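You operate a simulated robot arm through the tools that you are given. There is no shell and no other tool. Be economical: measure what you need, move in short steps, check, and stop when the job is done.

You are at the controls of a simulated two-armed robot. One attempt, no reset.

TASK
Hold the steel mixing bowl on the side table top steady with one hand, lift the yellow mango out of it with the other and set it down on the side table top. Set down upright: yellow mango.
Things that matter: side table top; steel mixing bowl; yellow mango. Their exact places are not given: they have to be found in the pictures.

The check looks at the end state, three seconds after you hand in, the way a careful person would. Anything else that was tipped, shoved, dropped, spilled or broken makes it a failure.

THE ROBOT
Two 7-joint arms with two-finger parallel grippers on one trunk, on a base that drives. Base frame: it is fixed to the floor where the robot stands at the start and does not move with it; the origin is under the middle of the robot, x ahead of it, y to its left, z up. Units: mm, degrees, N and s.
The left shoulder is at the start at [50, 161, 1098], the right one opposite. With the tool pointing down near the work surface each hand reaches from about 220 to 680 mm from the robot's upright axis, wherever it stands, measured 20 degrees to its own side. Places, roughly: side table top [800, 500, 800]. Payload 3.43 kg a hand.
The tool frame of a hand sits at the grasp point between the pads (the TCP): z along the fingers, y along the line on which they close. The tips reach 30 mm beyond it. The gripper opens to 94 mm. The fingers are 28 mm wide and 10 mm thick; the gripper's body (50 by 96 mm) begins 55 mm behind the TCP.
Orientation is told as [roll, pitch, yaw] about the base's x, y, z axes, in that order, counted from this pose: with the fingers straight down and closing along the base's y, the tool's x points along the base's -x, its y along +y and its z along -z.

THE INTERFACE
- The arms move only by the tool move_arm. It takes "left_series", "right_series" or both (then of equal length, played together; a hand with none holds still); each is a list of rows, each a list of 3 entries, a list of its own where there are three numbers: the finger opening in cm, from 0 to 9.4, then the shift along the tool's x, y, z in units of 50 mm (1.0 is 50 mm), then the turn, a rotation vector about the tool's x, y, z in units of 6 degrees (1.0 is 6 degrees). In form: [[claw, [tx, ty, tz], [rx, ry, rz]], ...]. A call has 1 to 20 rows; each row shifts and turns the commanded pose from where the row before left it, along the tool's axes as they then stand. A call with a number of a shift or a turn outside -1 to 1 is refused whole. Each row takes 0.2 s and may step no farther than 50 mm and 8.6 degrees from the row before; otherwise, or with a gripper value out of range, the whole call is refused. Where a pose cannot be reached the arm comes as near as it can. A force on the tool above 40 N (or 10 N above the force at the start of the call, whichever is more), or a blocked arm, ends the call early, and 0.2 s more pass. Each finger travels about 45 mm/s and halts on what it meets, pressing with about 44 N; the grip force reading is that of the motor and also rises with nothing between the fingers. The clock runs only during rows and for 0.2 s after the last one: add rows that do not move to give the fingers time. It gives the time, the measured TCP pose, the force on the tool (base axes), the opening and the grip force at its end, in the units of the frame above (readings bear some noise), with the torque about the TCP (base axes, N m) and any sound that the robot's microphone picked up.
- Cameras (640 x 400 px; columns grow to the right, rows downward): "scene" is now at [131.5, 4.5, 1235.5]; the picture's right is [0.05, -1.00, 0.00], its down [-0.45, -0.02, -0.89] and it looks along [0.89, 0.04, -0.45] (base axes); focal length 278 px, centre (320, 200). "left" rides on the left gripper at [76, -14, -103] in its tool frame; the picture's right is [0.18, 0.98, 0.00], its down [-0.75, 0.14, -0.64] and it looks along [-0.63, 0.12, 0.77] (tool axes); focal length 243 px, centre (320, 200). "right" rides on the right gripper at [76, 14, -103] in its tool frame; the picture's right is [-0.18, 0.98, 0.00], its down [-0.75, -0.14, -0.64] and it looks along [-0.63, -0.12, 0.77] (tool axes); focal length 243 px, centre (320, 200).
- snapshot(camera): a new picture of that camera. No time passes.
- slide_trunk(by): slides the trunk up (or, below 0, down) by that many mm; the arms and the scene camera ride with it, the base frame stays. It gives what a move gives, with no picture.
- drive_base(legs): drives the robot by 1 to 6 legs, each [ahead, left, turn to the left] in mm, mm and degrees, along the robot's own axes; the way and the turn of a leg run together, so that a leg with both is an arc; at most 1500 mm and 180 degrees a leg. The arms and the cameras ride along, it lands a little off, and it stops where it bumps. It gives what a move gives.
- pan_tilt(pan, tilt): turns the head with the scene camera to pan (to the left, within 80 degrees either way) and tilt (down, from -29 to 69), counted from straight ahead of the robot. It gives what a move gives.
- point_at(camera, pixels): for up to 12 pixels [column, row] of the newest picture of that camera ("zoom" is the newest enlarged one), the place [x, y, z] in the base frame of the surface seen there, good to about 3 mm. No time passes.
- enlarge(camera, box): a new picture of the part [left, top, right, bottom] of that camera's present view, enlarged. No time passes.
- finish_job(): hands the job in; it is judged then, once.

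Keep the steps short. Do not move on a guess: measure, check each grasp and each placing, and mend mistakes. In all there are 80 turns and 62 pictures (those below and enlarged ones count). Leave the grippers open and the arms clear of the work at the hand-in unless told otherwise, and finish with a single line.

The tools are called after ">>>" as a command line: name --argument value ..., lists and objects as JSON in quotes. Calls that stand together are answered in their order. move_arm: Moves the arms, as the interface text tells. Its arguments: {"type":"object","properties":{"left_series":{"type":"array","items":{"type":"array"}},"right_series":{"type":"array","items":{"type":"array"}}},"required":[]} The other tools are called the same way: slide_trunk (by) slides the trunk up or down; drive_base (legs) drives the base; pan_tilt (pan, tilt) turns the head that bears the scene camera; snapshot (camera) takes a picture; point_at (camera, pixels) gives the place of the surface under pixels of a picture; enlarge (camera, box) takes an enlarged picture of a part of a camera's view; finish_job () hands the job in.

At the start:

```text
clock: 0.0
left_ee_pos: [374.9, 168.7, 1072.5]
left_ee_rot: [-0.1, 0.0, 0.0]
left_force: [0.1, 0.1, 0.8]
left_ft_torque: [-0.03, -0.01, -0.02]
left_opening: 93.9
left_grasp_force: 0.1
right_ee_pos: [384.1, -143.2, 1061.8]
right_ee_rot: [0.0, 0.1, -0.1]
right_force: [-0.4, 0.9, 0.5]
right_ft_torque: [0.02, 0.0, -0.01]
right_opening: 94.3
right_grasp_force: 0.0
trunk travel left (down, up): [-125.0, 142.0]
robot x, y, heading: [1.4, -2.3, -0.0]
head pan, tilt: [2.6, 26.9]
```

scene: 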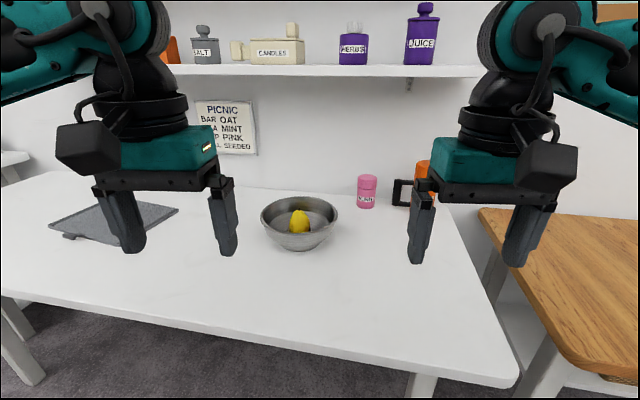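
right: 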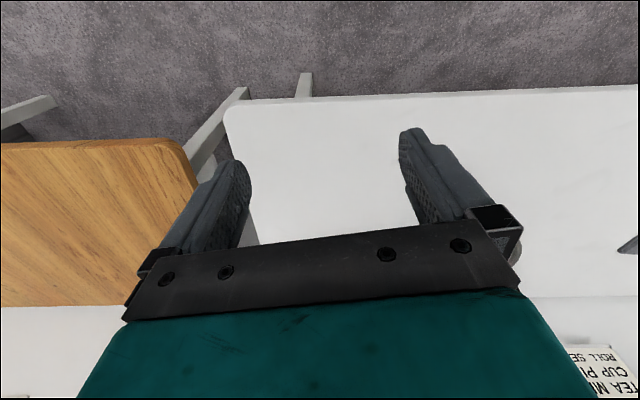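
left: 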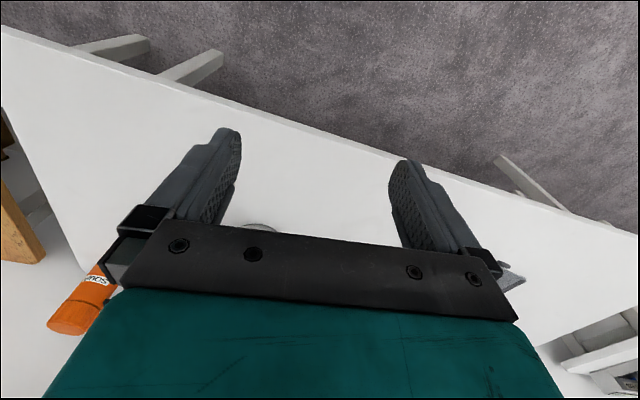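

I see the bowl near (300,222) with the mango at (299,222). I'll enlarge that area first, then measure it.

>>> enlarge --camera "scene" --box '[240, 170, 360, 260]'

>>> point_at --camera "scene" --pixels '[[299, 212], [299, 225], [263, 212], [337, 212], [299, 199], [299, 250], [200, 260], [400, 300], [366, 206], [480, 370], [100, 300], [300, 260]]'

```text
4.44 times, centred on (300, 215) of scene
```

zoom: 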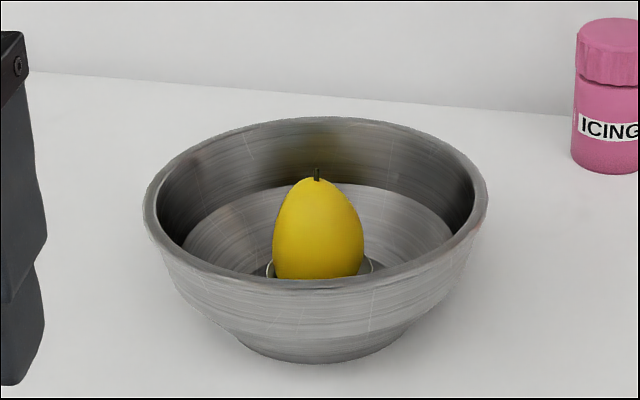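

```text
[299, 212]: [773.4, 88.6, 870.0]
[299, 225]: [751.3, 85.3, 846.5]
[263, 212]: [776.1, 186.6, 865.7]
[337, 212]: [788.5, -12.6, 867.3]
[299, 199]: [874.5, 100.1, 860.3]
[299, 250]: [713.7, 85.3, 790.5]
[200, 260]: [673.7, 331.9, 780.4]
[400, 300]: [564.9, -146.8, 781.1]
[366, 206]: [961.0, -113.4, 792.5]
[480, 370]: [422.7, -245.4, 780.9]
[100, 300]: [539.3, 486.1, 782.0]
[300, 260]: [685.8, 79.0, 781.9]
```

The bowl rim centre is near (780,87), with radius about 100 and rim height z≈866. I need the table's near edge before driving, and a closer look at the ring around the base of the mango.

>>> point_at --camera "scene" --pixels '[[40, 298], [160, 318], [250, 334], [320, 346], [400, 359], [480, 374], [110, 222], [250, 370]]'

>>> pan_tilt --pan 5 --tilt 55

>>> snapshot --camera "scene"

```text
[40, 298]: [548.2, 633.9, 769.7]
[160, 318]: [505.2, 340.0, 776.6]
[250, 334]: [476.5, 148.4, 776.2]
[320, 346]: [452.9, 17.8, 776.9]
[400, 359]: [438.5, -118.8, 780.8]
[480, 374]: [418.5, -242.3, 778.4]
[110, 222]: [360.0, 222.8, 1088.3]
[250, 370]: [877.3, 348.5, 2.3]
```

```text
clock: 0.9
left_ee_pos: [374.8, 167.2, 1073.1]
left_ee_rot: [0.1, 0.0, 0.1]
left_force: [0.7, -0.2, 0.9]
left_ft_torque: [0.0, -0.02, -0.02]
left_opening: 93.9
left_grasp_force: 0.0
right_ee_pos: [384.8, -143.2, 1061.1]
right_ee_rot: [0.0, 0.0, 0.0]
right_force: [-0.7, -0.2, 0.2]
right_ft_torque: [0.0, 0.03, -0.01]
right_opening: 93.7
right_grasp_force: 0.0
trunk travel left (down, up): [-125.0, 142.0]
robot x, y, heading: [-3.0, -5.1, -0.0]
head pan, tilt: [5.0, 55.0]
```

```text
57 pictures are left
```

scene: 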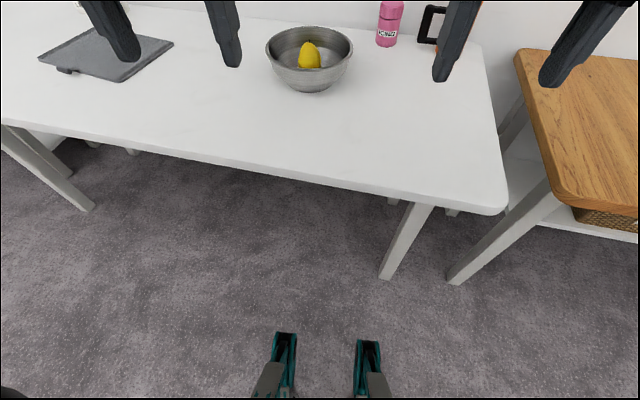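

I see the base's feet at (285,335) and (368,342), and a table leg at (387,277). I'll measure the clearances and look closely at the mango's base.

>>> point_at --camera "scene" --pixels '[[285, 335], [368, 343], [387, 277], [412, 215], [82, 208], [452, 283], [310, 43], [312, 58]]'

>>> enlarge --camera "scene" --box '[260, 15, 360, 100]'

```text
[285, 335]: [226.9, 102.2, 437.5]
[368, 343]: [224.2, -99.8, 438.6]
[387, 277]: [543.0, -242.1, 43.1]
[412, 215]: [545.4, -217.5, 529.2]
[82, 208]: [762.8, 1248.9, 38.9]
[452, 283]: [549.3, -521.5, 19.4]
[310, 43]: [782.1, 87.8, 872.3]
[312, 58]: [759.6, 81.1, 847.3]
```

```text
4.71 times, centred on (310, 58) of scene
```

zoom: 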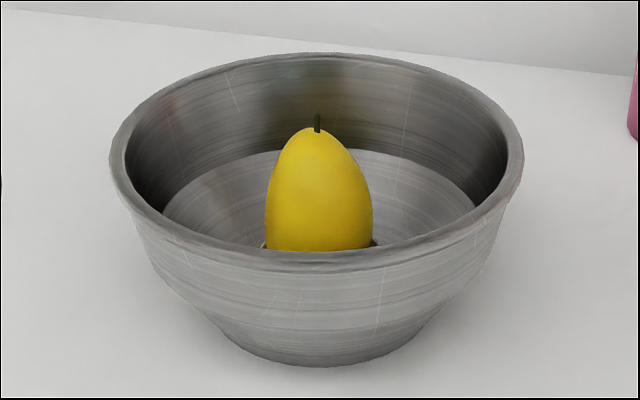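

The base has free room and its feet clear the leg. I'll drive 230 ahead and 85 left so that the bowl sits centred in front.

>>> drive_base --legs '[[0, 88, 0], [230, 0, 0]]'

>>> snapshot --camera "scene"

```text
clock: 3.3
left_ee_pos: [598.7, 254.1, 1073.6]
left_ee_rot: [0.0, 0.1, 0.1]
left_force: [-0.8, 0.6, 0.6]
left_ft_torque: [0.0, 0.02, 0.0]
left_opening: 93.9
left_grasp_force: 0.0
right_ee_pos: [610.1, -56.4, 1062.8]
right_ee_rot: [0.0, -0.1, 0.0]
right_force: [0.7, 0.1, -0.5]
right_ft_torque: [0.01, 0.01, 0.0]
right_opening: 93.9
right_grasp_force: 0.1
trunk travel left (down, up): [-125.0, 142.0]
robot x, y, heading: [226.8, 88.2, 0.0]
head pan, tilt: [5.0, 55.0]
```

```text
55 pictures are left
```

scene: 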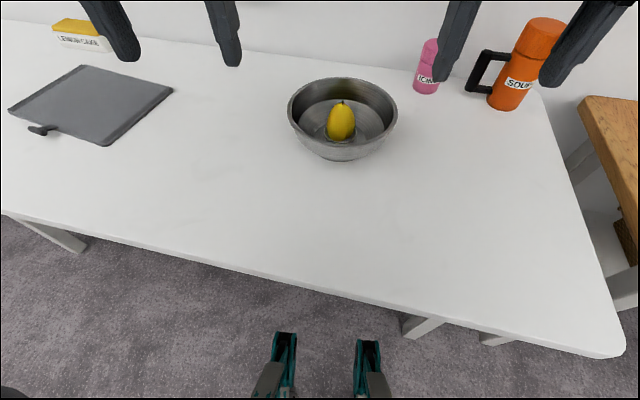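

The view is clearer now. I'll enlarge the bowl at (342,118) and measure it.

>>> enlarge --camera "scene" --box '[280, 70, 404, 168]'

>>> point_at --camera "scene" --pixels '[[289, 105], [396, 107], [342, 79], [343, 144], [342, 103], [342, 120], [329, 124], [355, 124], [342, 134], [365, 125], [318, 125], [343, 160]]'

```text
4.08 times, centred on (342, 119) of scene
```

zoom: 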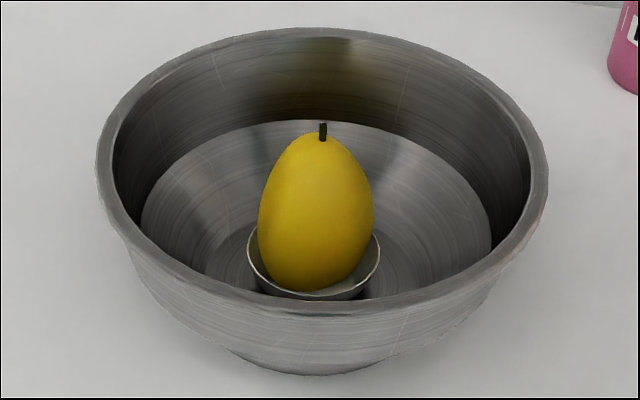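

```text
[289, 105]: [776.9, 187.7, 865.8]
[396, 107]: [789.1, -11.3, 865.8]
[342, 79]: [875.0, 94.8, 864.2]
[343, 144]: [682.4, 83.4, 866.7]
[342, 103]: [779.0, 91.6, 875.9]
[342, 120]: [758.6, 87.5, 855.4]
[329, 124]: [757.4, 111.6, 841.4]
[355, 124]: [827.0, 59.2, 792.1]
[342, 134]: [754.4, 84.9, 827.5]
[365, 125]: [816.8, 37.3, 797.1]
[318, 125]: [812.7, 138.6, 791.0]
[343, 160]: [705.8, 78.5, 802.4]
```

>>> point_at --camera "zoom" --pixels '[[249, 255], [379, 255], [323, 126], [320, 135], [260, 215], [371, 215], [315, 190], [310, 290], [360, 285], [115, 160], [530, 170], [256, 272]]'

```text
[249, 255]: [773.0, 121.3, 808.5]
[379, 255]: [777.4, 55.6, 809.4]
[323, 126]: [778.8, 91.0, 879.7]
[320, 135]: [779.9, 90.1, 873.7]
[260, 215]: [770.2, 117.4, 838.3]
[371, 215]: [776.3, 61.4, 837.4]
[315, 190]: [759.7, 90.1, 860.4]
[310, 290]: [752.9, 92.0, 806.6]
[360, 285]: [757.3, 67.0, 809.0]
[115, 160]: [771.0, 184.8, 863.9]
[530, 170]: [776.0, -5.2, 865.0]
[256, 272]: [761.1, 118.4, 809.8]
```

The bowl centre is (779,89), rim radius about 97 and z 866. The mango is about 56 wide, top at z≈874, and stands in a small cup whose rim is at z≈809. I'll hold the left rim with the left hand tilted outward along the wall, and lift the mango from above with the right. First the left hand goes above the left rim.

>>> move_arm --left_series '[[5, [-0.9, -0.165, 0.3], [0, 0, 0]], [5, [-0.9, -0.165, 0.3], [0, 0, 0]], [5, [-0.9, -0.165, 0.3], [0, 0, 0]], [5, [-0.9, -0.165, 0.3], [0, 0, 0]], [5, [0, 0, 0], [0.875, 0, 0]], [5, [0, 0, 0], [0.875, 0, 0]], [5, [0, 0, 0], [0.875, 0, 0]], [5, [0, 0, 0], [0.875, 0, 0]], [5, [0, 0, 0], [0, 0, 0]], [5, [0, 0, 0], [0, 0, 0]]]'

>>> snapshot --camera "scene"

>>> snapshot --camera "left"

```text
clock: 5.5
left_ee_pos: [780.1, 220.1, 1012.0]
left_ee_rot: [-21.1, 0.0, 0.1]
left_force: [-0.5, -0.2, -0.1]
left_ft_torque: [0.0, 0.02, 0.01]
left_opening: 49.9
left_grasp_force: 0.1
right_ee_pos: [609.9, -56.3, 1061.9]
right_ee_rot: [0.0, 0.0, 0.0]
right_force: [0.4, -0.2, 0.0]
right_ft_torque: [-0.06, 0.0, -0.03]
right_opening: 94.1
right_grasp_force: 0.0
trunk travel left (down, up): [-125.0, 142.0]
robot x, y, heading: [230.4, 88.2, 0.2]
head pan, tilt: [5.0, 55.0]
```

```text
53 pictures are left
```

scene: 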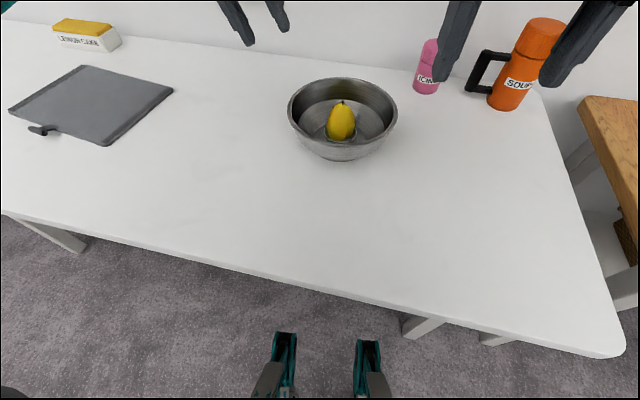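

```text
52 pictures are left
```

left: 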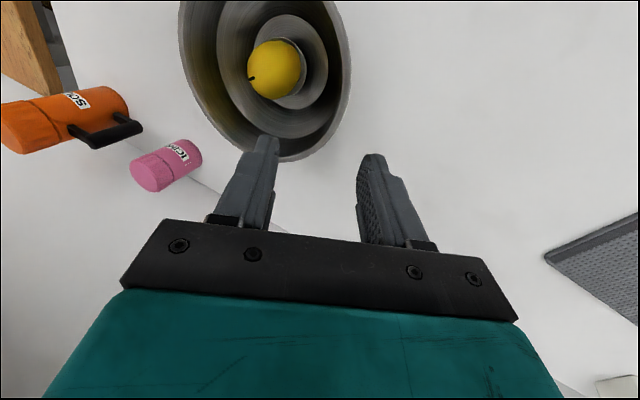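

From the left camera the bowl rim spans (180–350, 0–160). I'll measure the rim and wall on this side.

>>> point_at --camera "left" --pixels '[[349, 70], [345, 70], [340, 70], [335, 70], [330, 70], [346, 100], [340, 50], [325, 70], [318, 70]]'

```text
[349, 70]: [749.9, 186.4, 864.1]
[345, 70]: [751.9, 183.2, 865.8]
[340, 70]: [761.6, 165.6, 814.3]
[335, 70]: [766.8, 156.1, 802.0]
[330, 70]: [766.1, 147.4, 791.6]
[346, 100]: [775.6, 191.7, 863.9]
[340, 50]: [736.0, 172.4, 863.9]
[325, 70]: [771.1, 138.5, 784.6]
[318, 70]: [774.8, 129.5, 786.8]
```

The wall leans about 20°, which matches the hand's tilt. I'll align the hand and descend to just above the rim.

>>> move_arm --left_series '[[5, [0, 0.444, 0.6], [0, 0, 0]], [5, [0, 0, 0.8], [0, 0, 0]], [5, [0, 0, 0.8], [0, 0, 0]], [5, [0, 0, 0], [0, 0, 0]]]'

>>> snapshot --camera "left"

>>> enlarge --camera "scene" --box '[230, 20, 430, 170]'

```text
clock: 6.5
left_ee_pos: [777.6, 203.2, 901.8]
left_ee_rot: [-21.0, -0.1, 0.2]
left_force: [0.0, 0.0, 0.4]
left_ft_torque: [0.01, -0.01, -0.03]
left_opening: 50.2
left_grasp_force: 0.1
right_ee_pos: [608.2, -56.0, 1062.1]
right_ee_rot: [0.0, 0.0, -0.1]
right_force: [0.1, -0.7, 0.2]
right_ft_torque: [0.0, 0.01, 0.05]
right_opening: 94.0
right_grasp_force: 0.1
trunk travel left (down, up): [-125.0, 142.0]
robot x, y, heading: [225.5, 86.5, 0.0]
head pan, tilt: [5.0, 55.0]
```

```text
51 pictures are left
```

left: 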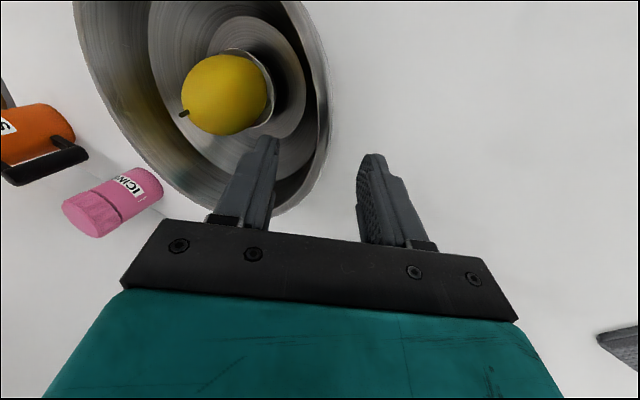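

```text
2.67 times, centred on (330, 95) of scene
```

zoom: 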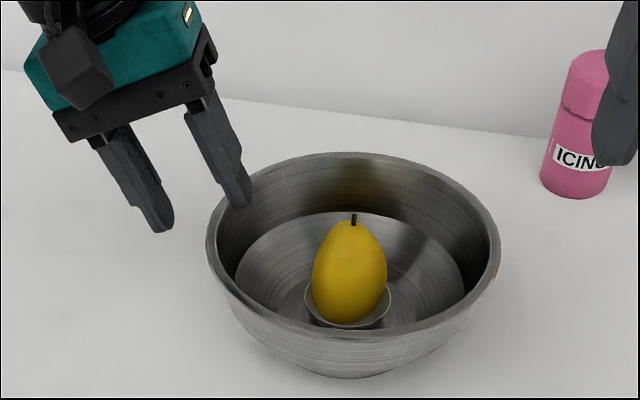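

The fingers straddle the rim. I'll descend 52 mm along the tool.

>>> move_arm --left_series '[[5, [0, 0, 0.4], [0, 0, 0]], [5, [0, 0, 0.4], [0, 0, 0]], [5, [0, 0, 0.24], [0, 0, 0]], [5, [0, 0, 0], [0, 0, 0]]]'

>>> snapshot --camera "left"

>>> enlarge --camera "scene" --box '[230, 20, 430, 170]'

```text
clock: 7.5
left_ee_pos: [778.6, 184.9, 853.8]
left_ee_rot: [-21.0, 0.0, 0.1]
left_force: [-0.3, -0.7, -0.4]
left_ft_torque: [-0.02, -0.01, -0.02]
left_opening: 50.0
left_grasp_force: 0.0
right_ee_pos: [609.1, -56.3, 1060.8]
right_ee_rot: [0.0, 0.0, 0.0]
right_force: [1.0, 0.6, -0.4]
right_ft_torque: [-0.02, 0.0, -0.02]
right_opening: 94.0
right_grasp_force: 0.1
trunk travel left (down, up): [-125.0, 142.0]
robot x, y, heading: [222.1, 87.3, -0.1]
head pan, tilt: [5.0, 55.0]
```

```text
49 pictures are left
```

left: 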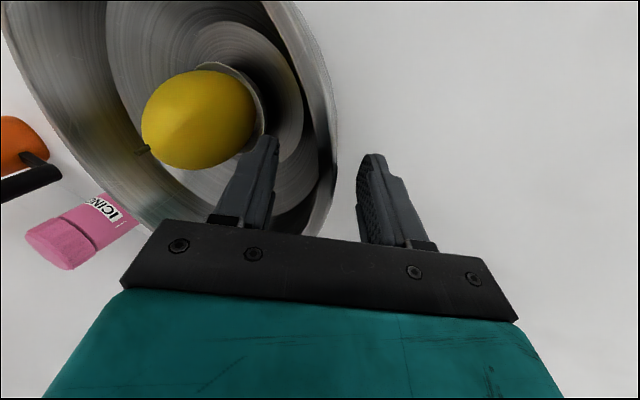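

```text
2.67 times, centred on (330, 95) of scene
```

zoom: 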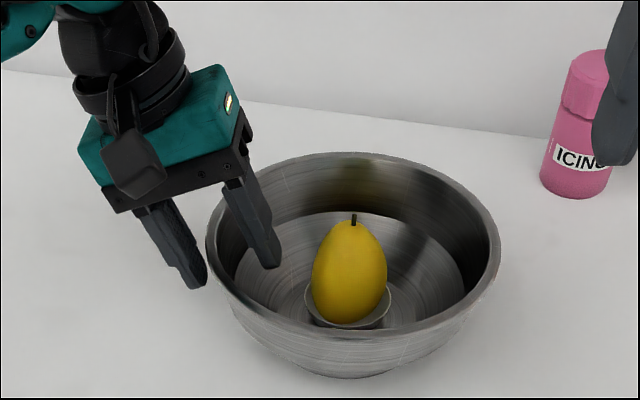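

>>> point_at --camera "left" --pixels '[[324, 200], [327, 195], [330, 190], [321, 200], [330, 180], [333, 170]]'

```text
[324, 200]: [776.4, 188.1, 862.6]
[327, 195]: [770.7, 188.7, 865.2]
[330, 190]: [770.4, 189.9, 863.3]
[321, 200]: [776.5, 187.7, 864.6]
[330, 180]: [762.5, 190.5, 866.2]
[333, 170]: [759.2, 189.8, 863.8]
```

The rim at (776,188,864) lies on the tool axis, so the hand is aligned. I'll close gradually.

>>> move_arm --left_series '[[3, [0, 0, 0], [0, 0, 0]], [2, [0, 0, 0], [0, 0, 0]], [1, [0, 0, 0], [0, 0, 0]], [0.5, [0, 0, 0], [0, 0, 0]], [0, [0, 0, 0], [0, 0, 0]], [0, [0, 0, 0], [0, 0, 0]], [0, [0, 0, 0], [0, 0, 0]]]'

>>> enlarge --camera "scene" --box '[230, 20, 430, 170]'

```text
clock: 9.1
left_ee_pos: [778.0, 184.6, 854.2]
left_ee_rot: [-21.2, -0.1, 0.2]
left_force: [1.6, -2.1, 0.5]
left_ft_torque: [-0.12, 0.18, 0.21]
left_opening: 17.9
left_grasp_force: 44.1
right_ee_pos: [609.7, -55.8, 1060.4]
right_ee_rot: [0.0, 0.0, 0.0]
right_force: [-0.1, -0.9, 0.5]
right_ft_torque: [0.03, 0.01, -0.03]
right_opening: 94.0
right_grasp_force: 0.0
trunk travel left (down, up): [-125.0, 142.0]
robot x, y, heading: [222.7, 85.5, 0.1]
head pan, tilt: [5.0, 55.0]
```

```text
2.67 times, centred on (330, 95) of scene
```

zoom: 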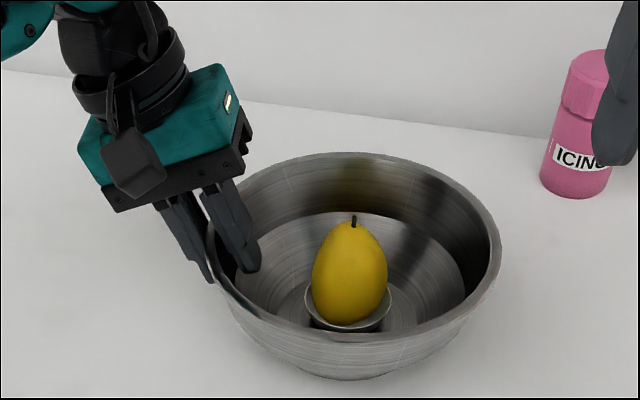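

The left hand holds the rim and the bowl hasn't moved. The right hand now goes above the mango, at height.

>>> move_arm --right_series '[[7.6, [-0.676, 0.58, 0], [0, 0, 0]], [7.6, [-0.676, 0.58, 0], [0, 0, 0]], [7.6, [-0.676, 0.58, 0], [0, 0, 0]], [7.6, [-0.676, 0.58, 0], [0, 0, 0]], [7.6, [-0.676, 0.58, 0], [0, 0, 0]], [7.6, [0, 0, 0.8], [0, 0, 0]], [7.6, [0, 0, 0.8], [0, 0, 0]], [7.6, [0, 0, 0.6], [0, 0, 0]], [7.6, [0, 0, 0], [0, 0, 0]]]'

>>> snapshot --camera "right"

>>> snapshot --camera "scene"

```text
clock: 11.1
left_ee_pos: [778.4, 184.3, 853.7]
left_ee_rot: [-20.9, 0.1, 0.2]
left_force: [0.2, 2.5, 2.5]
left_ft_torque: [0.03, 0.45, -0.1]
left_opening: 17.6
left_grasp_force: 44.3
right_ee_pos: [777.4, 88.0, 951.6]
right_ee_rot: [0.0, -0.1, 0.1]
right_force: [0.3, -0.2, -0.7]
right_ft_torque: [0.01, 0.0, 0.02]
right_opening: 76.1
right_grasp_force: 0.1
trunk travel left (down, up): [-125.0, 142.0]
robot x, y, heading: [222.9, 85.0, 0.1]
head pan, tilt: [5.0, 55.0]
```

```text
46 pictures are left
```

right: 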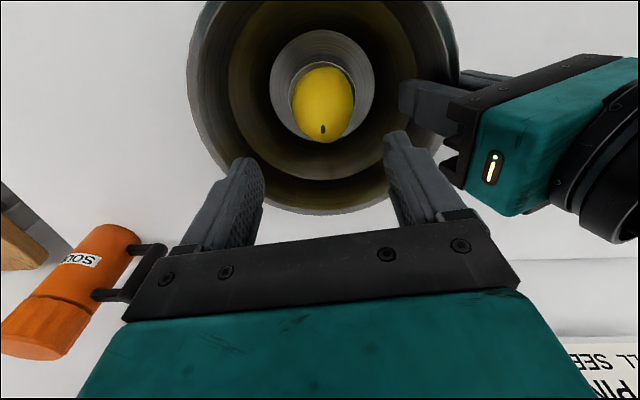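

```text
45 pictures are left
```

scene: 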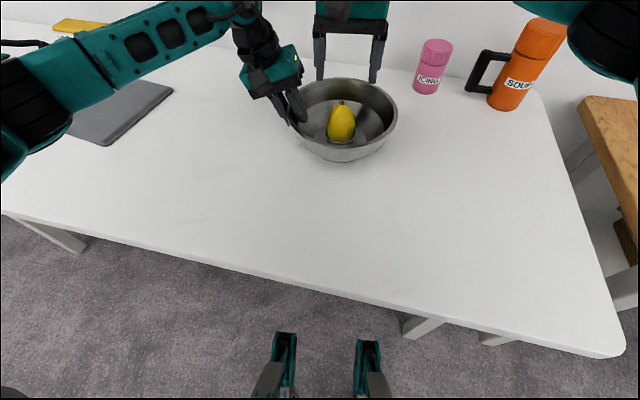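

>>> point_at --camera "right" --pixels '[[322, 129], [293, 100], [352, 100], [322, 120], [322, 70], [322, 140], [288, 100], [470, 120]]'

>>> enlarge --camera "right" --box '[180, 0, 500, 200]'

```text
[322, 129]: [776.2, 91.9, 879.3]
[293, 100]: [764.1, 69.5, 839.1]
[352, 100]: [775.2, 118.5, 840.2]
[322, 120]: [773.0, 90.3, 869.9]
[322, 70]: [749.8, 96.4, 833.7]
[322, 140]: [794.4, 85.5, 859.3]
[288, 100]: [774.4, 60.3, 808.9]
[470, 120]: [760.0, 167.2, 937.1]
```

```text
2.00 times, centred on (340, 100) of right
```

zoom: 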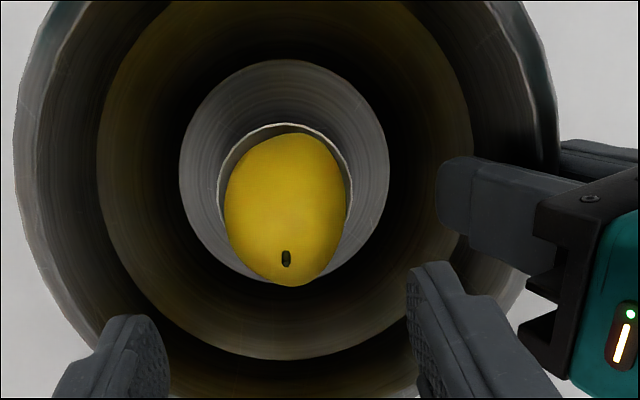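

The mango's axis is near (777,90), so the hand is 2 mm off in y. I'll descend in steps to TCP z≈862 and look.

>>> move_arm --right_series '[[7.6, [0, 0.04, 0.6], [0, 0, 0]], [7.6, [0, 0, 0.6], [0, 0, 0]], [7.6, [0, 0, 0.5], [0, 0, 0]], [7.6, [0, 0, 0.1], [0, 0, 0]], [7.6, [0, 0, 0], [0, 0, 0]]]'

>>> snapshot --camera "right"

>>> enlarge --camera "scene" --box '[250, 20, 410, 165]'

```text
clock: 12.3
left_ee_pos: [777.8, 184.0, 854.8]
left_ee_rot: [-21.0, 0.1, 0.2]
left_force: [0.0, 2.7, 4.1]
left_ft_torque: [0.0, 0.35, -0.04]
left_opening: 17.7
left_grasp_force: 43.8
right_ee_pos: [778.2, 89.5, 860.4]
right_ee_rot: [-0.1, 0.1, 0.2]
right_force: [0.1, 0.8, 0.6]
right_ft_torque: [0.01, 0.0, -0.01]
right_opening: 75.8
right_grasp_force: 0.1
trunk travel left (down, up): [-125.0, 142.0]
robot x, y, heading: [225.1, 86.9, -0.0]
head pan, tilt: [5.0, 55.0]
```

```text
43 pictures are left
```

right: 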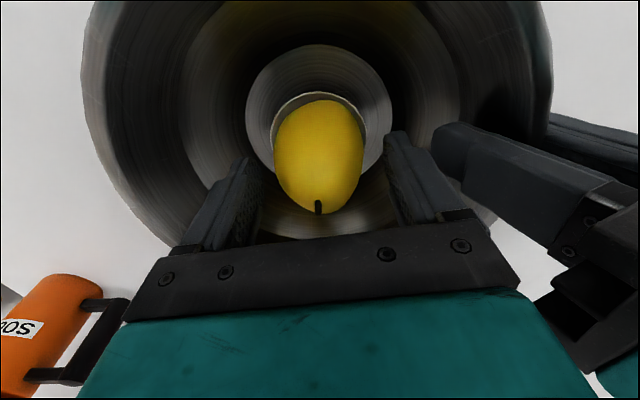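

```text
2.76 times, centred on (330, 92) of scene
```

zoom: 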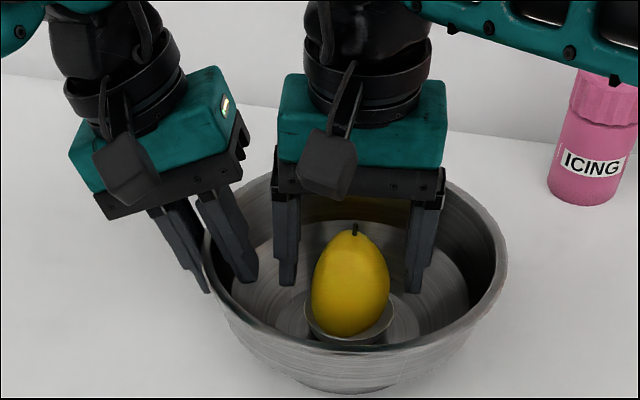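

Both fingers straddle the mango and clear the left hand. I'll lower another 14 mm, so the tips are at about 816 and above the cup rim at 809, then close.

>>> move_arm --right_series '[[7.6, [0, 0, 0.28], [0, 0, 0]], [7.6, [0, 0, 0], [0, 0, 0]], [6.4, [0, 0, 0], [0, 0, 0]], [5.6, [0, 0, 0], [0, 0, 0]], [5, [0, 0, 0], [0, 0, 0]], [4.5, [0, 0, 0], [0, 0, 0]], [4, [0, 0, 0], [0, 0, 0]], [4, [0, 0, 0], [0, 0, 0]]]'

>>> snapshot --camera "right"

>>> enlarge --camera "scene" --box '[250, 20, 410, 165]'

```text
clock: 14.1
left_ee_pos: [779.5, 183.8, 855.3]
left_ee_rot: [-21.1, 0.0, 0.2]
left_force: [1.0, 0.4, 3.2]
left_ft_torque: [-0.05, 0.19, 0.03]
left_opening: 17.6
left_grasp_force: 44.2
right_ee_pos: [778.4, 91.4, 847.6]
right_ee_rot: [0.0, 0.0, 0.0]
right_force: [0.3, 0.0, 0.1]
right_ft_torque: [-0.04, 0.05, 0.02]
right_opening: 62.1
right_grasp_force: 43.6
trunk travel left (down, up): [-125.0, 142.0]
robot x, y, heading: [221.3, 87.1, 0.0]
head pan, tilt: [5.0, 55.0]
```

```text
41 pictures are left
```

right: 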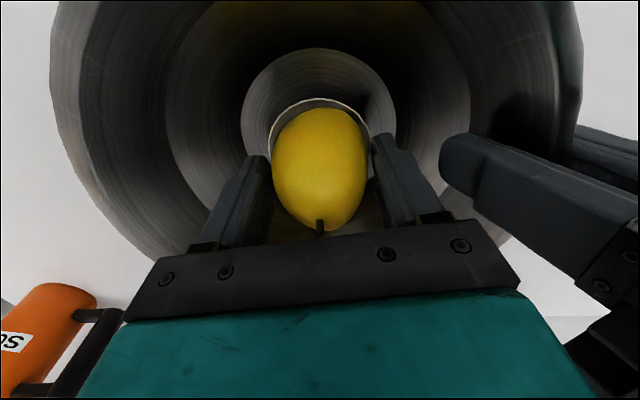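

```text
2.76 times, centred on (330, 92) of scene
```

zoom: 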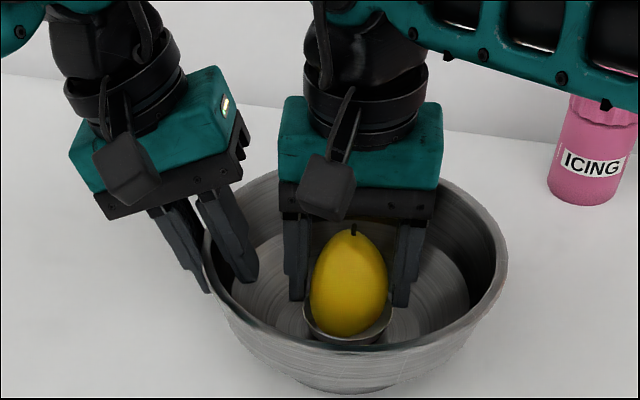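

Grip force is 44 N at 62 mm opening. I'll lift slowly by 20 mm and check that only the mango comes.

>>> move_arm --right_series '[[4, [0, 0, -0.1], [0, 0, 0]], [4, [0, 0, -0.1], [0, 0, 0]], [4, [0, 0, -0.1], [0, 0, 0]], [4, [0, 0, -0.1], [0, 0, 0]], [4, [0, 0, 0], [0, 0, 0]]]'

>>> enlarge --camera "scene" --box '[250, 20, 410, 165]'

```text
clock: 15.3
left_ee_pos: [778.5, 184.0, 856.1]
left_ee_rot: [-21.1, 0.0, 0.3]
left_force: [1.7, 1.0, 2.1]
left_ft_torque: [-0.06, 0.09, 0.03]
left_opening: 17.5
left_grasp_force: 44.2
right_ee_pos: [777.3, 91.4, 867.3]
right_ee_rot: [0.1, -0.1, -0.1]
right_force: [0.7, -0.3, -1.9]
right_ft_torque: [-0.01, 0.01, 0.0]
right_opening: 62.2
right_grasp_force: 44.1
trunk travel left (down, up): [-125.0, 142.0]
robot x, y, heading: [228.5, 84.4, 0.1]
head pan, tilt: [5.0, 55.0]
```

```text
2.76 times, centred on (330, 92) of scene
```

zoom: 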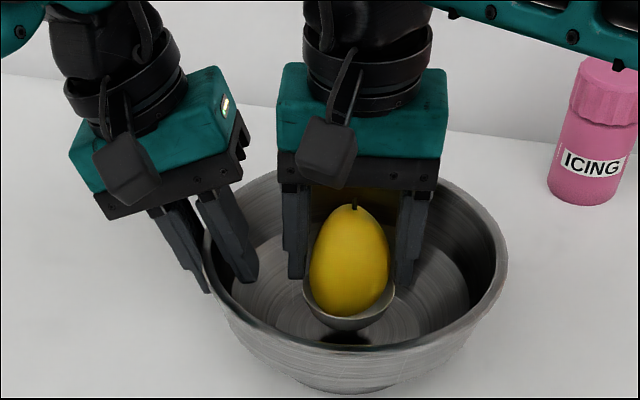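

The cup rose together with the mango. The opening of 62 mm is wider than the mango (56) at that height, so the cup may belong to the mango as its stand. I'll lift higher and look closely.

>>> move_arm --right_series '[[4, [0, 0, -0.3], [0, 0, 0]], [4, [0, 0, -0.5], [0, 0, 0]], [4, [0, 0, -0.5], [0, 0, 0]], [4, [0, 0, -0.5], [0, 0, 0]], [4, [0, 0, 0], [0, 0, 0]]]'

>>> enlarge --camera "scene" --box '[280, 20, 400, 110]'

>>> snapshot --camera "right"

>>> snapshot --camera "left"

```text
clock: 16.5
left_ee_pos: [776.5, 184.8, 853.1]
left_ee_rot: [-21.0, 0.0, 0.1]
left_force: [0.9, 0.4, 2.9]
left_ft_torque: [-0.02, 0.16, 0.05]
left_opening: 17.3
left_grasp_force: 44.0
right_ee_pos: [779.7, 89.2, 957.2]
right_ee_rot: [0.0, 0.0, 0.0]
right_force: [0.3, 0.7, -2.6]
right_ft_torque: [0.02, 0.0, -0.05]
right_opening: 62.1
right_grasp_force: 44.6
trunk travel left (down, up): [-125.0, 142.0]
robot x, y, heading: [224.0, 83.8, -0.1]
head pan, tilt: [5.0, 55.0]
```

```text
4.44 times, centred on (340, 65) of scene
```

zoom: 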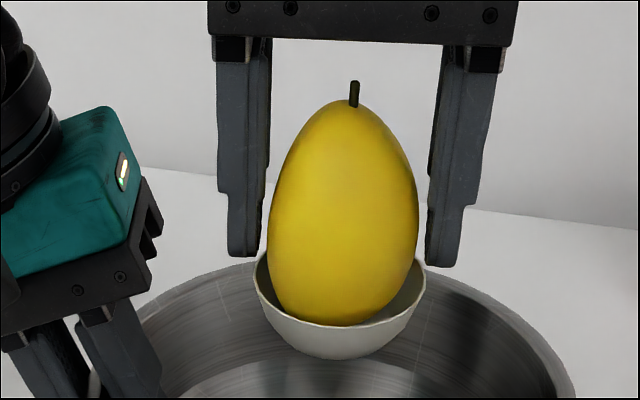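

```text
37 pictures are left
```

right: 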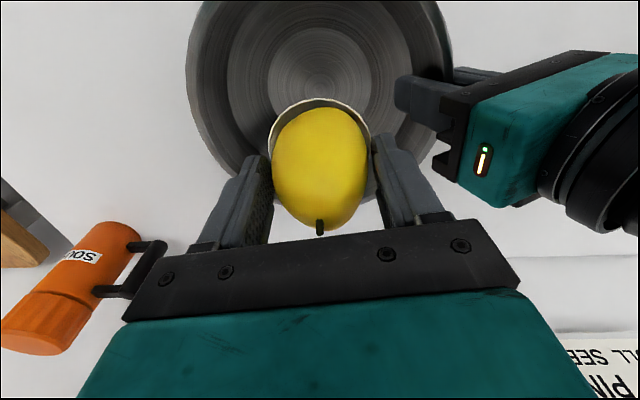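

```text
36 pictures are left
```

left: 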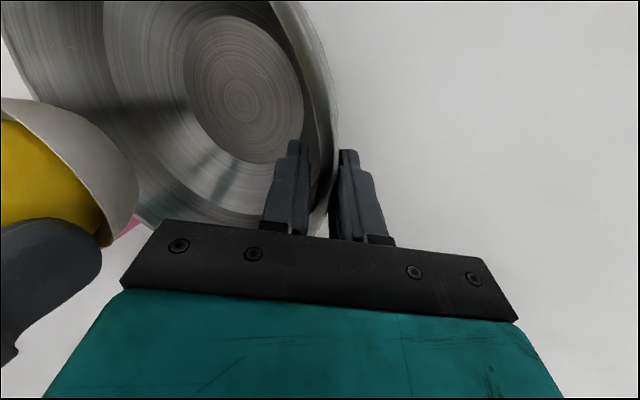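

The fingers don't touch the cup, yet it hangs with the mango, so it is the mango's own stand and the bowl is now empty. The bottom is about 62 below the TCP. I'll raise it another 20 mm and carry it to the clear spot at (700,-100).

>>> move_arm --right_series '[[4, [0, 0, -0.4], [0, 0, 0]], [4, [0.27, -0.63, 0], [0, 0, 0]], [4, [0.27, -0.63, 0], [0, 0, 0]], [4, [0.27, -0.63, 0], [0, 0, 0]], [4, [0.27, -0.63, 0], [0, 0, 0]], [4, [0.27, -0.63, 0], [0, 0, 0]], [4, [0.27, -0.63, 0], [0, 0, 0]], [4, [0, 0, 0.6], [0, 0, 0]], [4, [0, 0, 0.6], [0, 0, 0]], [4, [0, 0, 0.4], [0, 0, 0]], [4, [0, 0, 0], [0, 0, 0]]]'

>>> snapshot --camera "scene"

```text
clock: 18.9
left_ee_pos: [777.0, 184.8, 853.1]
left_ee_rot: [-21.1, 0.0, 0.0]
left_force: [-2.4, 0.3, 2.0]
left_ft_torque: [-0.03, 0.28, -0.09]
left_opening: 17.5
left_grasp_force: 43.7
right_ee_pos: [698.2, -97.3, 896.9]
right_ee_rot: [0.0, 0.0, 0.0]
right_force: [0.1, 0.6, -2.2]
right_ft_torque: [0.03, 0.0, -0.01]
right_opening: 62.1
right_grasp_force: 44.6
trunk travel left (down, up): [-125.0, 142.0]
robot x, y, heading: [222.3, 86.9, -0.3]
head pan, tilt: [5.0, 55.0]
```

```text
35 pictures are left
```

scene: 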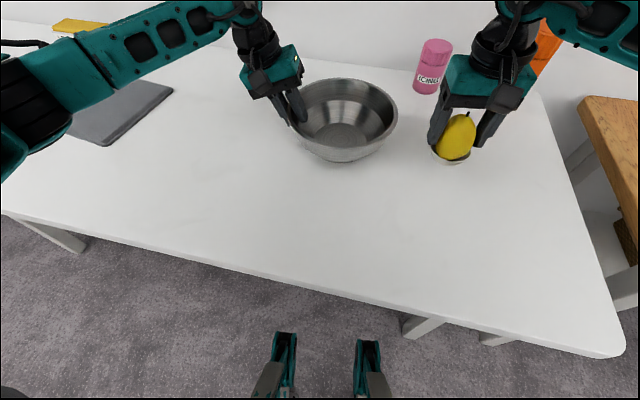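

>>> enlarge --camera "scene" --box '[410, 90, 510, 180]'

>>> point_at --camera "zoom" --pixels '[[255, 320], [260, 310], [255, 300], [290, 220]]'

```text
4.44 times, centred on (460, 135) of scene
```

zoom: 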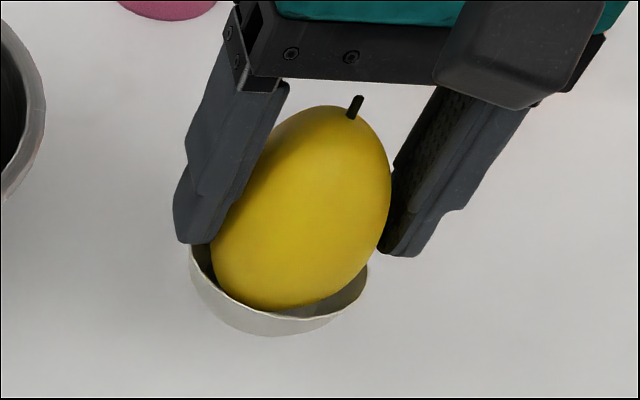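

```text
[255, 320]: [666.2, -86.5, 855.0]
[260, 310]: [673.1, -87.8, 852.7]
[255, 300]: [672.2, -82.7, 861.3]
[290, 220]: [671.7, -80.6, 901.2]
```

The picture shows perspective only; the hand is level. I'll lower to TCP z≈848, about 5 mm above the expected touch.

>>> move_arm --right_series '[[4, [0, 0, 0.4], [0, 0, 0]], [4, [0, 0, 0.35], [0, 0, 0]], [4, [0, 0, 0.2], [0, 0, 0]], [4, [0, 0, 0], [0, 0, 0]], [4, [0, 0, 0], [0, 0, 0]]]'

>>> enlarge --camera "scene" --box '[400, 100, 500, 190]'

```text
clock: 20.1
left_ee_pos: [777.8, 183.9, 854.9]
left_ee_rot: [-20.9, -0.1, 0.1]
left_force: [-1.3, -1.0, 1.9]
left_ft_torque: [-0.05, 0.24, -0.03]
left_opening: 17.3
left_grasp_force: 43.9
right_ee_pos: [698.0, -96.6, 850.9]
right_ee_rot: [0.0, 0.0, 0.1]
right_force: [0.2, 0.1, -2.5]
right_ft_torque: [0.03, -0.01, 0.02]
right_opening: 62.1
right_grasp_force: 44.0
trunk travel left (down, up): [-125.0, 142.0]
robot x, y, heading: [224.9, 82.1, 0.3]
head pan, tilt: [5.0, 55.0]
```

```text
4.44 times, centred on (450, 145) of scene
```

zoom: 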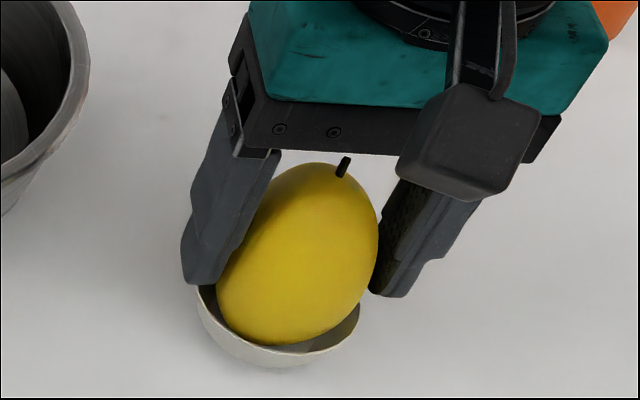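

Force is still -2.5 N, so it isn't touching. I'll lower 6 mm in small steps.

>>> move_arm --right_series '[[4, [0, 0, 0.04], [0, 0, 0]], [4, [0, 0, 0.04], [0, 0, 0]], [4, [0, 0, 0.04], [0, 0, 0]], [4, [0, 0, 0], [0, 0, 0]]]'

```text
clock: 21.1
left_ee_pos: [777.5, 184.8, 854.5]
left_ee_rot: [-21.0, 0.0, 0.2]
left_force: [-0.2, -0.8, 1.0]
left_ft_torque: [-0.07, 0.22, 0.01]
left_opening: 17.6
left_grasp_force: 44.1
right_ee_pos: [698.1, -97.8, 844.6]
right_ee_rot: [0.0, 0.0, -0.1]
right_force: [-0.1, 0.4, -1.8]
right_ft_torque: [0.01, 0.0, -0.02]
right_opening: 61.9
right_grasp_force: 44.0
trunk travel left (down, up): [-125.0, 142.0]
robot x, y, heading: [222.3, 86.8, 0.0]
head pan, tilt: [5.0, 55.0]
```

Not touching yet. I'll lower it in 1.5 mm steps.

>>> move_arm --right_series '[[4, [0, 0, 0.03], [0, 0, 0]], [4, [0, 0, 0.03], [0, 0, 0]], [4, [0, 0, 0], [0, 0, 0]]]'

>>> enlarge --camera "scene" --box '[400, 100, 500, 190]'

```text
clock: 21.9
left_ee_pos: [778.0, 184.0, 854.0]
left_ee_rot: [-21.0, 0.0, 0.2]
left_force: [-0.1, -0.8, 1.3]
left_ft_torque: [-0.04, 0.19, -0.01]
left_opening: 17.4
left_grasp_force: 43.5
right_ee_pos: [696.1, -97.5, 841.3]
right_ee_rot: [0.0, 0.0, 0.1]
right_force: [0.8, 0.0, -1.6]
right_ft_torque: [-0.04, 0.01, 0.0]
right_opening: 61.8
right_grasp_force: 44.3
trunk travel left (down, up): [-125.0, 142.0]
robot x, y, heading: [223.8, 83.9, 0.0]
head pan, tilt: [5.0, 55.0]
```

```text
4.44 times, centred on (450, 145) of scene
```

zoom: 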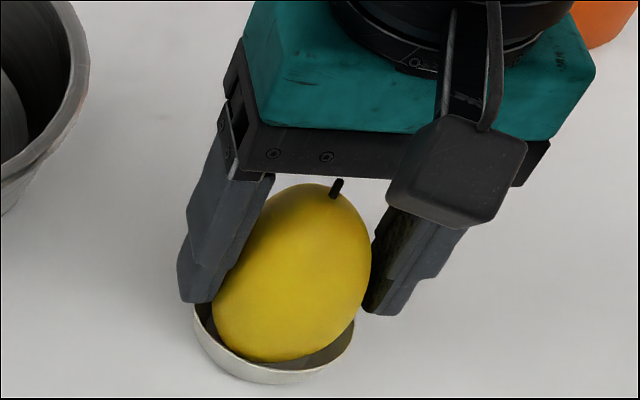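

>>> move_arm --right_series '[[4, [0, 0, 0.03], [0, 0, 0]], [4, [0, 0, 0.02], [0, 0, 0]], [4, [0, 0, 0], [0, 0, 0]]]'

>>> point_at --camera "zoom" --pixels '[[265, 372], [265, 380], [265, 395], [200, 320], [345, 340]]'

```text
clock: 22.7
left_ee_pos: [777.3, 184.3, 853.9]
left_ee_rot: [-21.1, -0.1, 0.2]
left_force: [1.4, -1.0, -0.6]
left_ft_torque: [0.1, 0.08, 0.03]
left_opening: 17.6
left_grasp_force: 44.1
right_ee_pos: [697.6, -97.9, 840.1]
right_ee_rot: [0.0, -0.1, -0.1]
right_force: [-3.4, -1.5, 10.0]
right_ft_torque: [-0.06, 0.52, 0.03]
right_opening: 61.7
right_grasp_force: 43.5
trunk travel left (down, up): [-125.0, 142.0]
robot x, y, heading: [226.1, 84.7, -0.3]
head pan, tilt: [5.0, 55.0]
```

```text
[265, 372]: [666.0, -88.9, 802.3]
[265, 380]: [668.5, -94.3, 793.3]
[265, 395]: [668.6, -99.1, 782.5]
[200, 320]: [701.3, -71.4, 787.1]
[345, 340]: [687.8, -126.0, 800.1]
```

It is in contact, with force now +10 N. I'll ease up 0.5 mm and open the fingers gently.

>>> move_arm --right_series '[[4, [0, 0, -0.01], [0, 0, 0]], [6.3, [0, 0, 0], [0, 0, 0]], [6.6, [0, 0, 0], [0, 0, 0]], [7, [0, 0, 0], [0, 0, 0]], [7.8, [0, 0, 0], [0, 0, 0]], [8.5, [0, 0, 0], [0, 0, 0]], [8.5, [0, 0, 0], [0, 0, 0]]]'

>>> enlarge --camera "scene" --box '[400, 100, 500, 190]'

>>> snapshot --camera "right"

```text
clock: 24.3
left_ee_pos: [777.7, 183.7, 853.9]
left_ee_rot: [-21.0, 0.0, 0.2]
left_force: [-0.4, 1.5, 1.8]
left_ft_torque: [-0.01, 0.28, -0.12]
left_opening: 17.7
left_grasp_force: 43.9
right_ee_pos: [698.0, -98.4, 839.7]
right_ee_rot: [0.0, 0.0, 0.0]
right_force: [0.5, 0.0, -0.7]
right_ft_torque: [0.02, 0.03, 0.02]
right_opening: 84.6
right_grasp_force: 0.0
trunk travel left (down, up): [-125.0, 142.0]
robot x, y, heading: [222.7, 83.6, 0.2]
head pan, tilt: [5.0, 55.0]
```

```text
4.44 times, centred on (450, 145) of scene
```

zoom: 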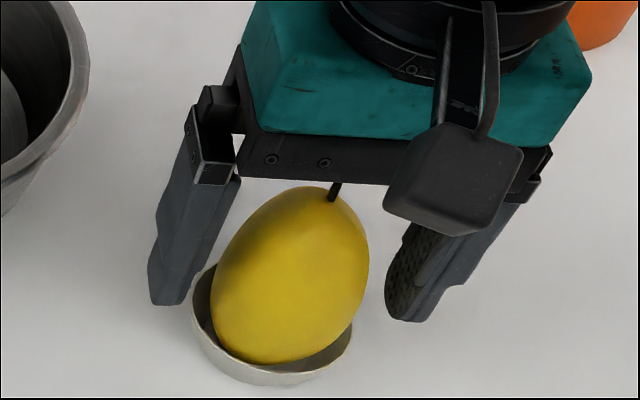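

```text
30 pictures are left
```

right: 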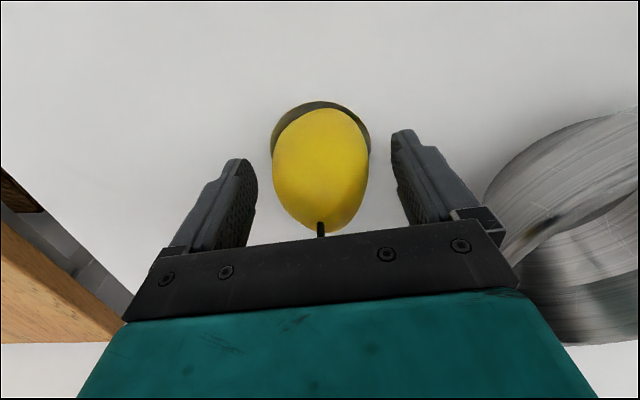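

The mango stands on its own. I'll retract the right hand straight up, and release the rim with the left and withdraw it along its own axis.

>>> move_arm --right_series '[[9.0, [0, 0, 0], [0, 0, 0]], [9.0, [0, 0, -0.3], [0, 0, 0]], [9.0, [0, 0, -0.5], [0, 0, 0]], [9.0, [0, 0, -0.7], [0, 0, 0]], [9.0, [0, 0, -0.8], [0, 0, 0]], [9.0, [0, 0, -0.8], [0, 0, 0]], [9.0, [0, 0, -0.8], [0, 0, 0]], [9, [0, 0, 0], [0, 0, 0]], [9, [0, 0, 0], [0, 0, 0]], [9, [0, 0, 0], [0, 0, 0]]]' --left_series '[[2.4, [0, 0, 0], [0, 0, 0]], [3.4, [0, 0, 0], [0, 0, 0]], [4.6, [0, 0, 0], [0, 0, 0]], [5, [0, 0, 0], [0, 0, 0]], [5, [0, 0, -0.3], [0, 0, 0]], [5, [0, 0, -0.5], [0, 0, 0]], [5, [0, 0, -0.7], [0, 0, 0]], [5, [0, 0, -0.8], [0, 0, 0]], [5, [0, 0, -0.8], [0, 0, 0]], [5, [0, 0, 0], [0, 0, 0]]]'

>>> snapshot --camera "scene"

```text
clock: 26.5
left_ee_pos: [779.1, 238.3, 998.8]
left_ee_rot: [-21.0, 0.0, 0.2]
left_force: [-0.5, -0.1, 0.0]
left_ft_torque: [-0.01, 0.04, 0.01]
left_opening: 50.1
left_grasp_force: 0.0
right_ee_pos: [698.0, -96.6, 1035.0]
right_ee_rot: [0.0, 0.0, 0.2]
right_force: [0.3, -0.6, 1.2]
right_ft_torque: [-0.01, -0.01, -0.02]
right_opening: 90.1
right_grasp_force: 0.0
trunk travel left (down, up): [-125.0, 142.0]
robot x, y, heading: [226.9, 87.2, -0.1]
head pan, tilt: [5.0, 55.0]
```

```text
29 pictures are left
```

scene: 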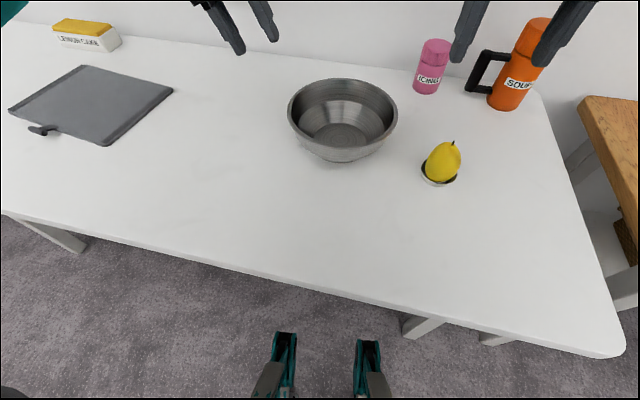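

The bowl is in place and the mango is at (441,163). I'll check its tilt, and open the left gripper fully while moving both hands back.

>>> move_arm --left_series '[[9, [0.6, 0.3, -0.5], [0, 0, 0]], [9, [0.6, 0.3, -0.5], [0, 0, 0]], [9, [0.6, 0.3, 0], [0, 0, 0]], [9, [0, 0, 0], [0, 0, 0]]]' --right_series '[[9, [0.4, -0.6, -0.2], [0, 0, 0]], [9, [0.4, -0.6, -0.2], [0, 0, 0]], [9, [0.4, -0.6, 0], [0, 0, 0]], [9, [0, 0, 0], [0, 0, 0]]]'

>>> enlarge --camera "scene" --box '[400, 115, 480, 195]'

>>> point_at --camera "scene" --pixels '[[453, 142], [422, 170], [458, 180], [343, 144], [289, 105], [396, 107]]'

```text
clock: 27.5
left_ee_pos: [691.6, 302.5, 1027.5]
left_ee_rot: [-20.8, 0.1, 0.1]
left_force: [-0.8, -1.0, -0.7]
left_ft_torque: [0.03, 0.0, 0.02]
left_opening: 90.0
left_grasp_force: 0.1
right_ee_pos: [640.1, -189.4, 1056.8]
right_ee_rot: [-0.1, -0.1, 0.2]
right_force: [1.1, -0.4, 0.3]
right_ft_torque: [0.02, 0.04, -0.02]
right_opening: 90.1
right_grasp_force: 0.0
trunk travel left (down, up): [-125.0, 142.0]
robot x, y, heading: [226.4, 84.8, -0.0]
head pan, tilt: [5.0, 55.0]
```

```text
5.00 times, centred on (440, 155) of scene
```

zoom: 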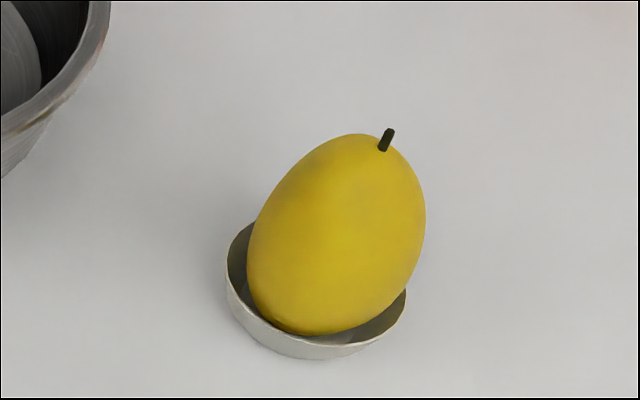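

```text
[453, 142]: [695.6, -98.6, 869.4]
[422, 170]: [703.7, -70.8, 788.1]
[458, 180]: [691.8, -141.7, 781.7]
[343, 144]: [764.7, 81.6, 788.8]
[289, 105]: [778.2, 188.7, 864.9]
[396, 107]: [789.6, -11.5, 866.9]
```

>>> point_at --camera "zoom" --pixels '[[229, 265], [404, 297], [300, 343], [250, 228], [388, 135], [340, 342], [300, 352], [345, 352]]'

```text
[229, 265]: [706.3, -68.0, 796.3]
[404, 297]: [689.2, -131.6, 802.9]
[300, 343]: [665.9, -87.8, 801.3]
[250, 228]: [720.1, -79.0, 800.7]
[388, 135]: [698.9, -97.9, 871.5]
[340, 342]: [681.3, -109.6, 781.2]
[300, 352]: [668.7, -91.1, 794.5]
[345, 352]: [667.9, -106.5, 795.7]
```

The stem at (699,-98) lies over the cup centre at about (698,-100), so the mango is upright. The bowl rim is where it was, and both hands are open and clear. I'm handing in.

>>> finish_job

```text
The job is handed in.
```

The yellow mango is standing upright on the side table top in its small cup, which lifted out with it; the steel bowl is where it was, and both grippers are open and clear.
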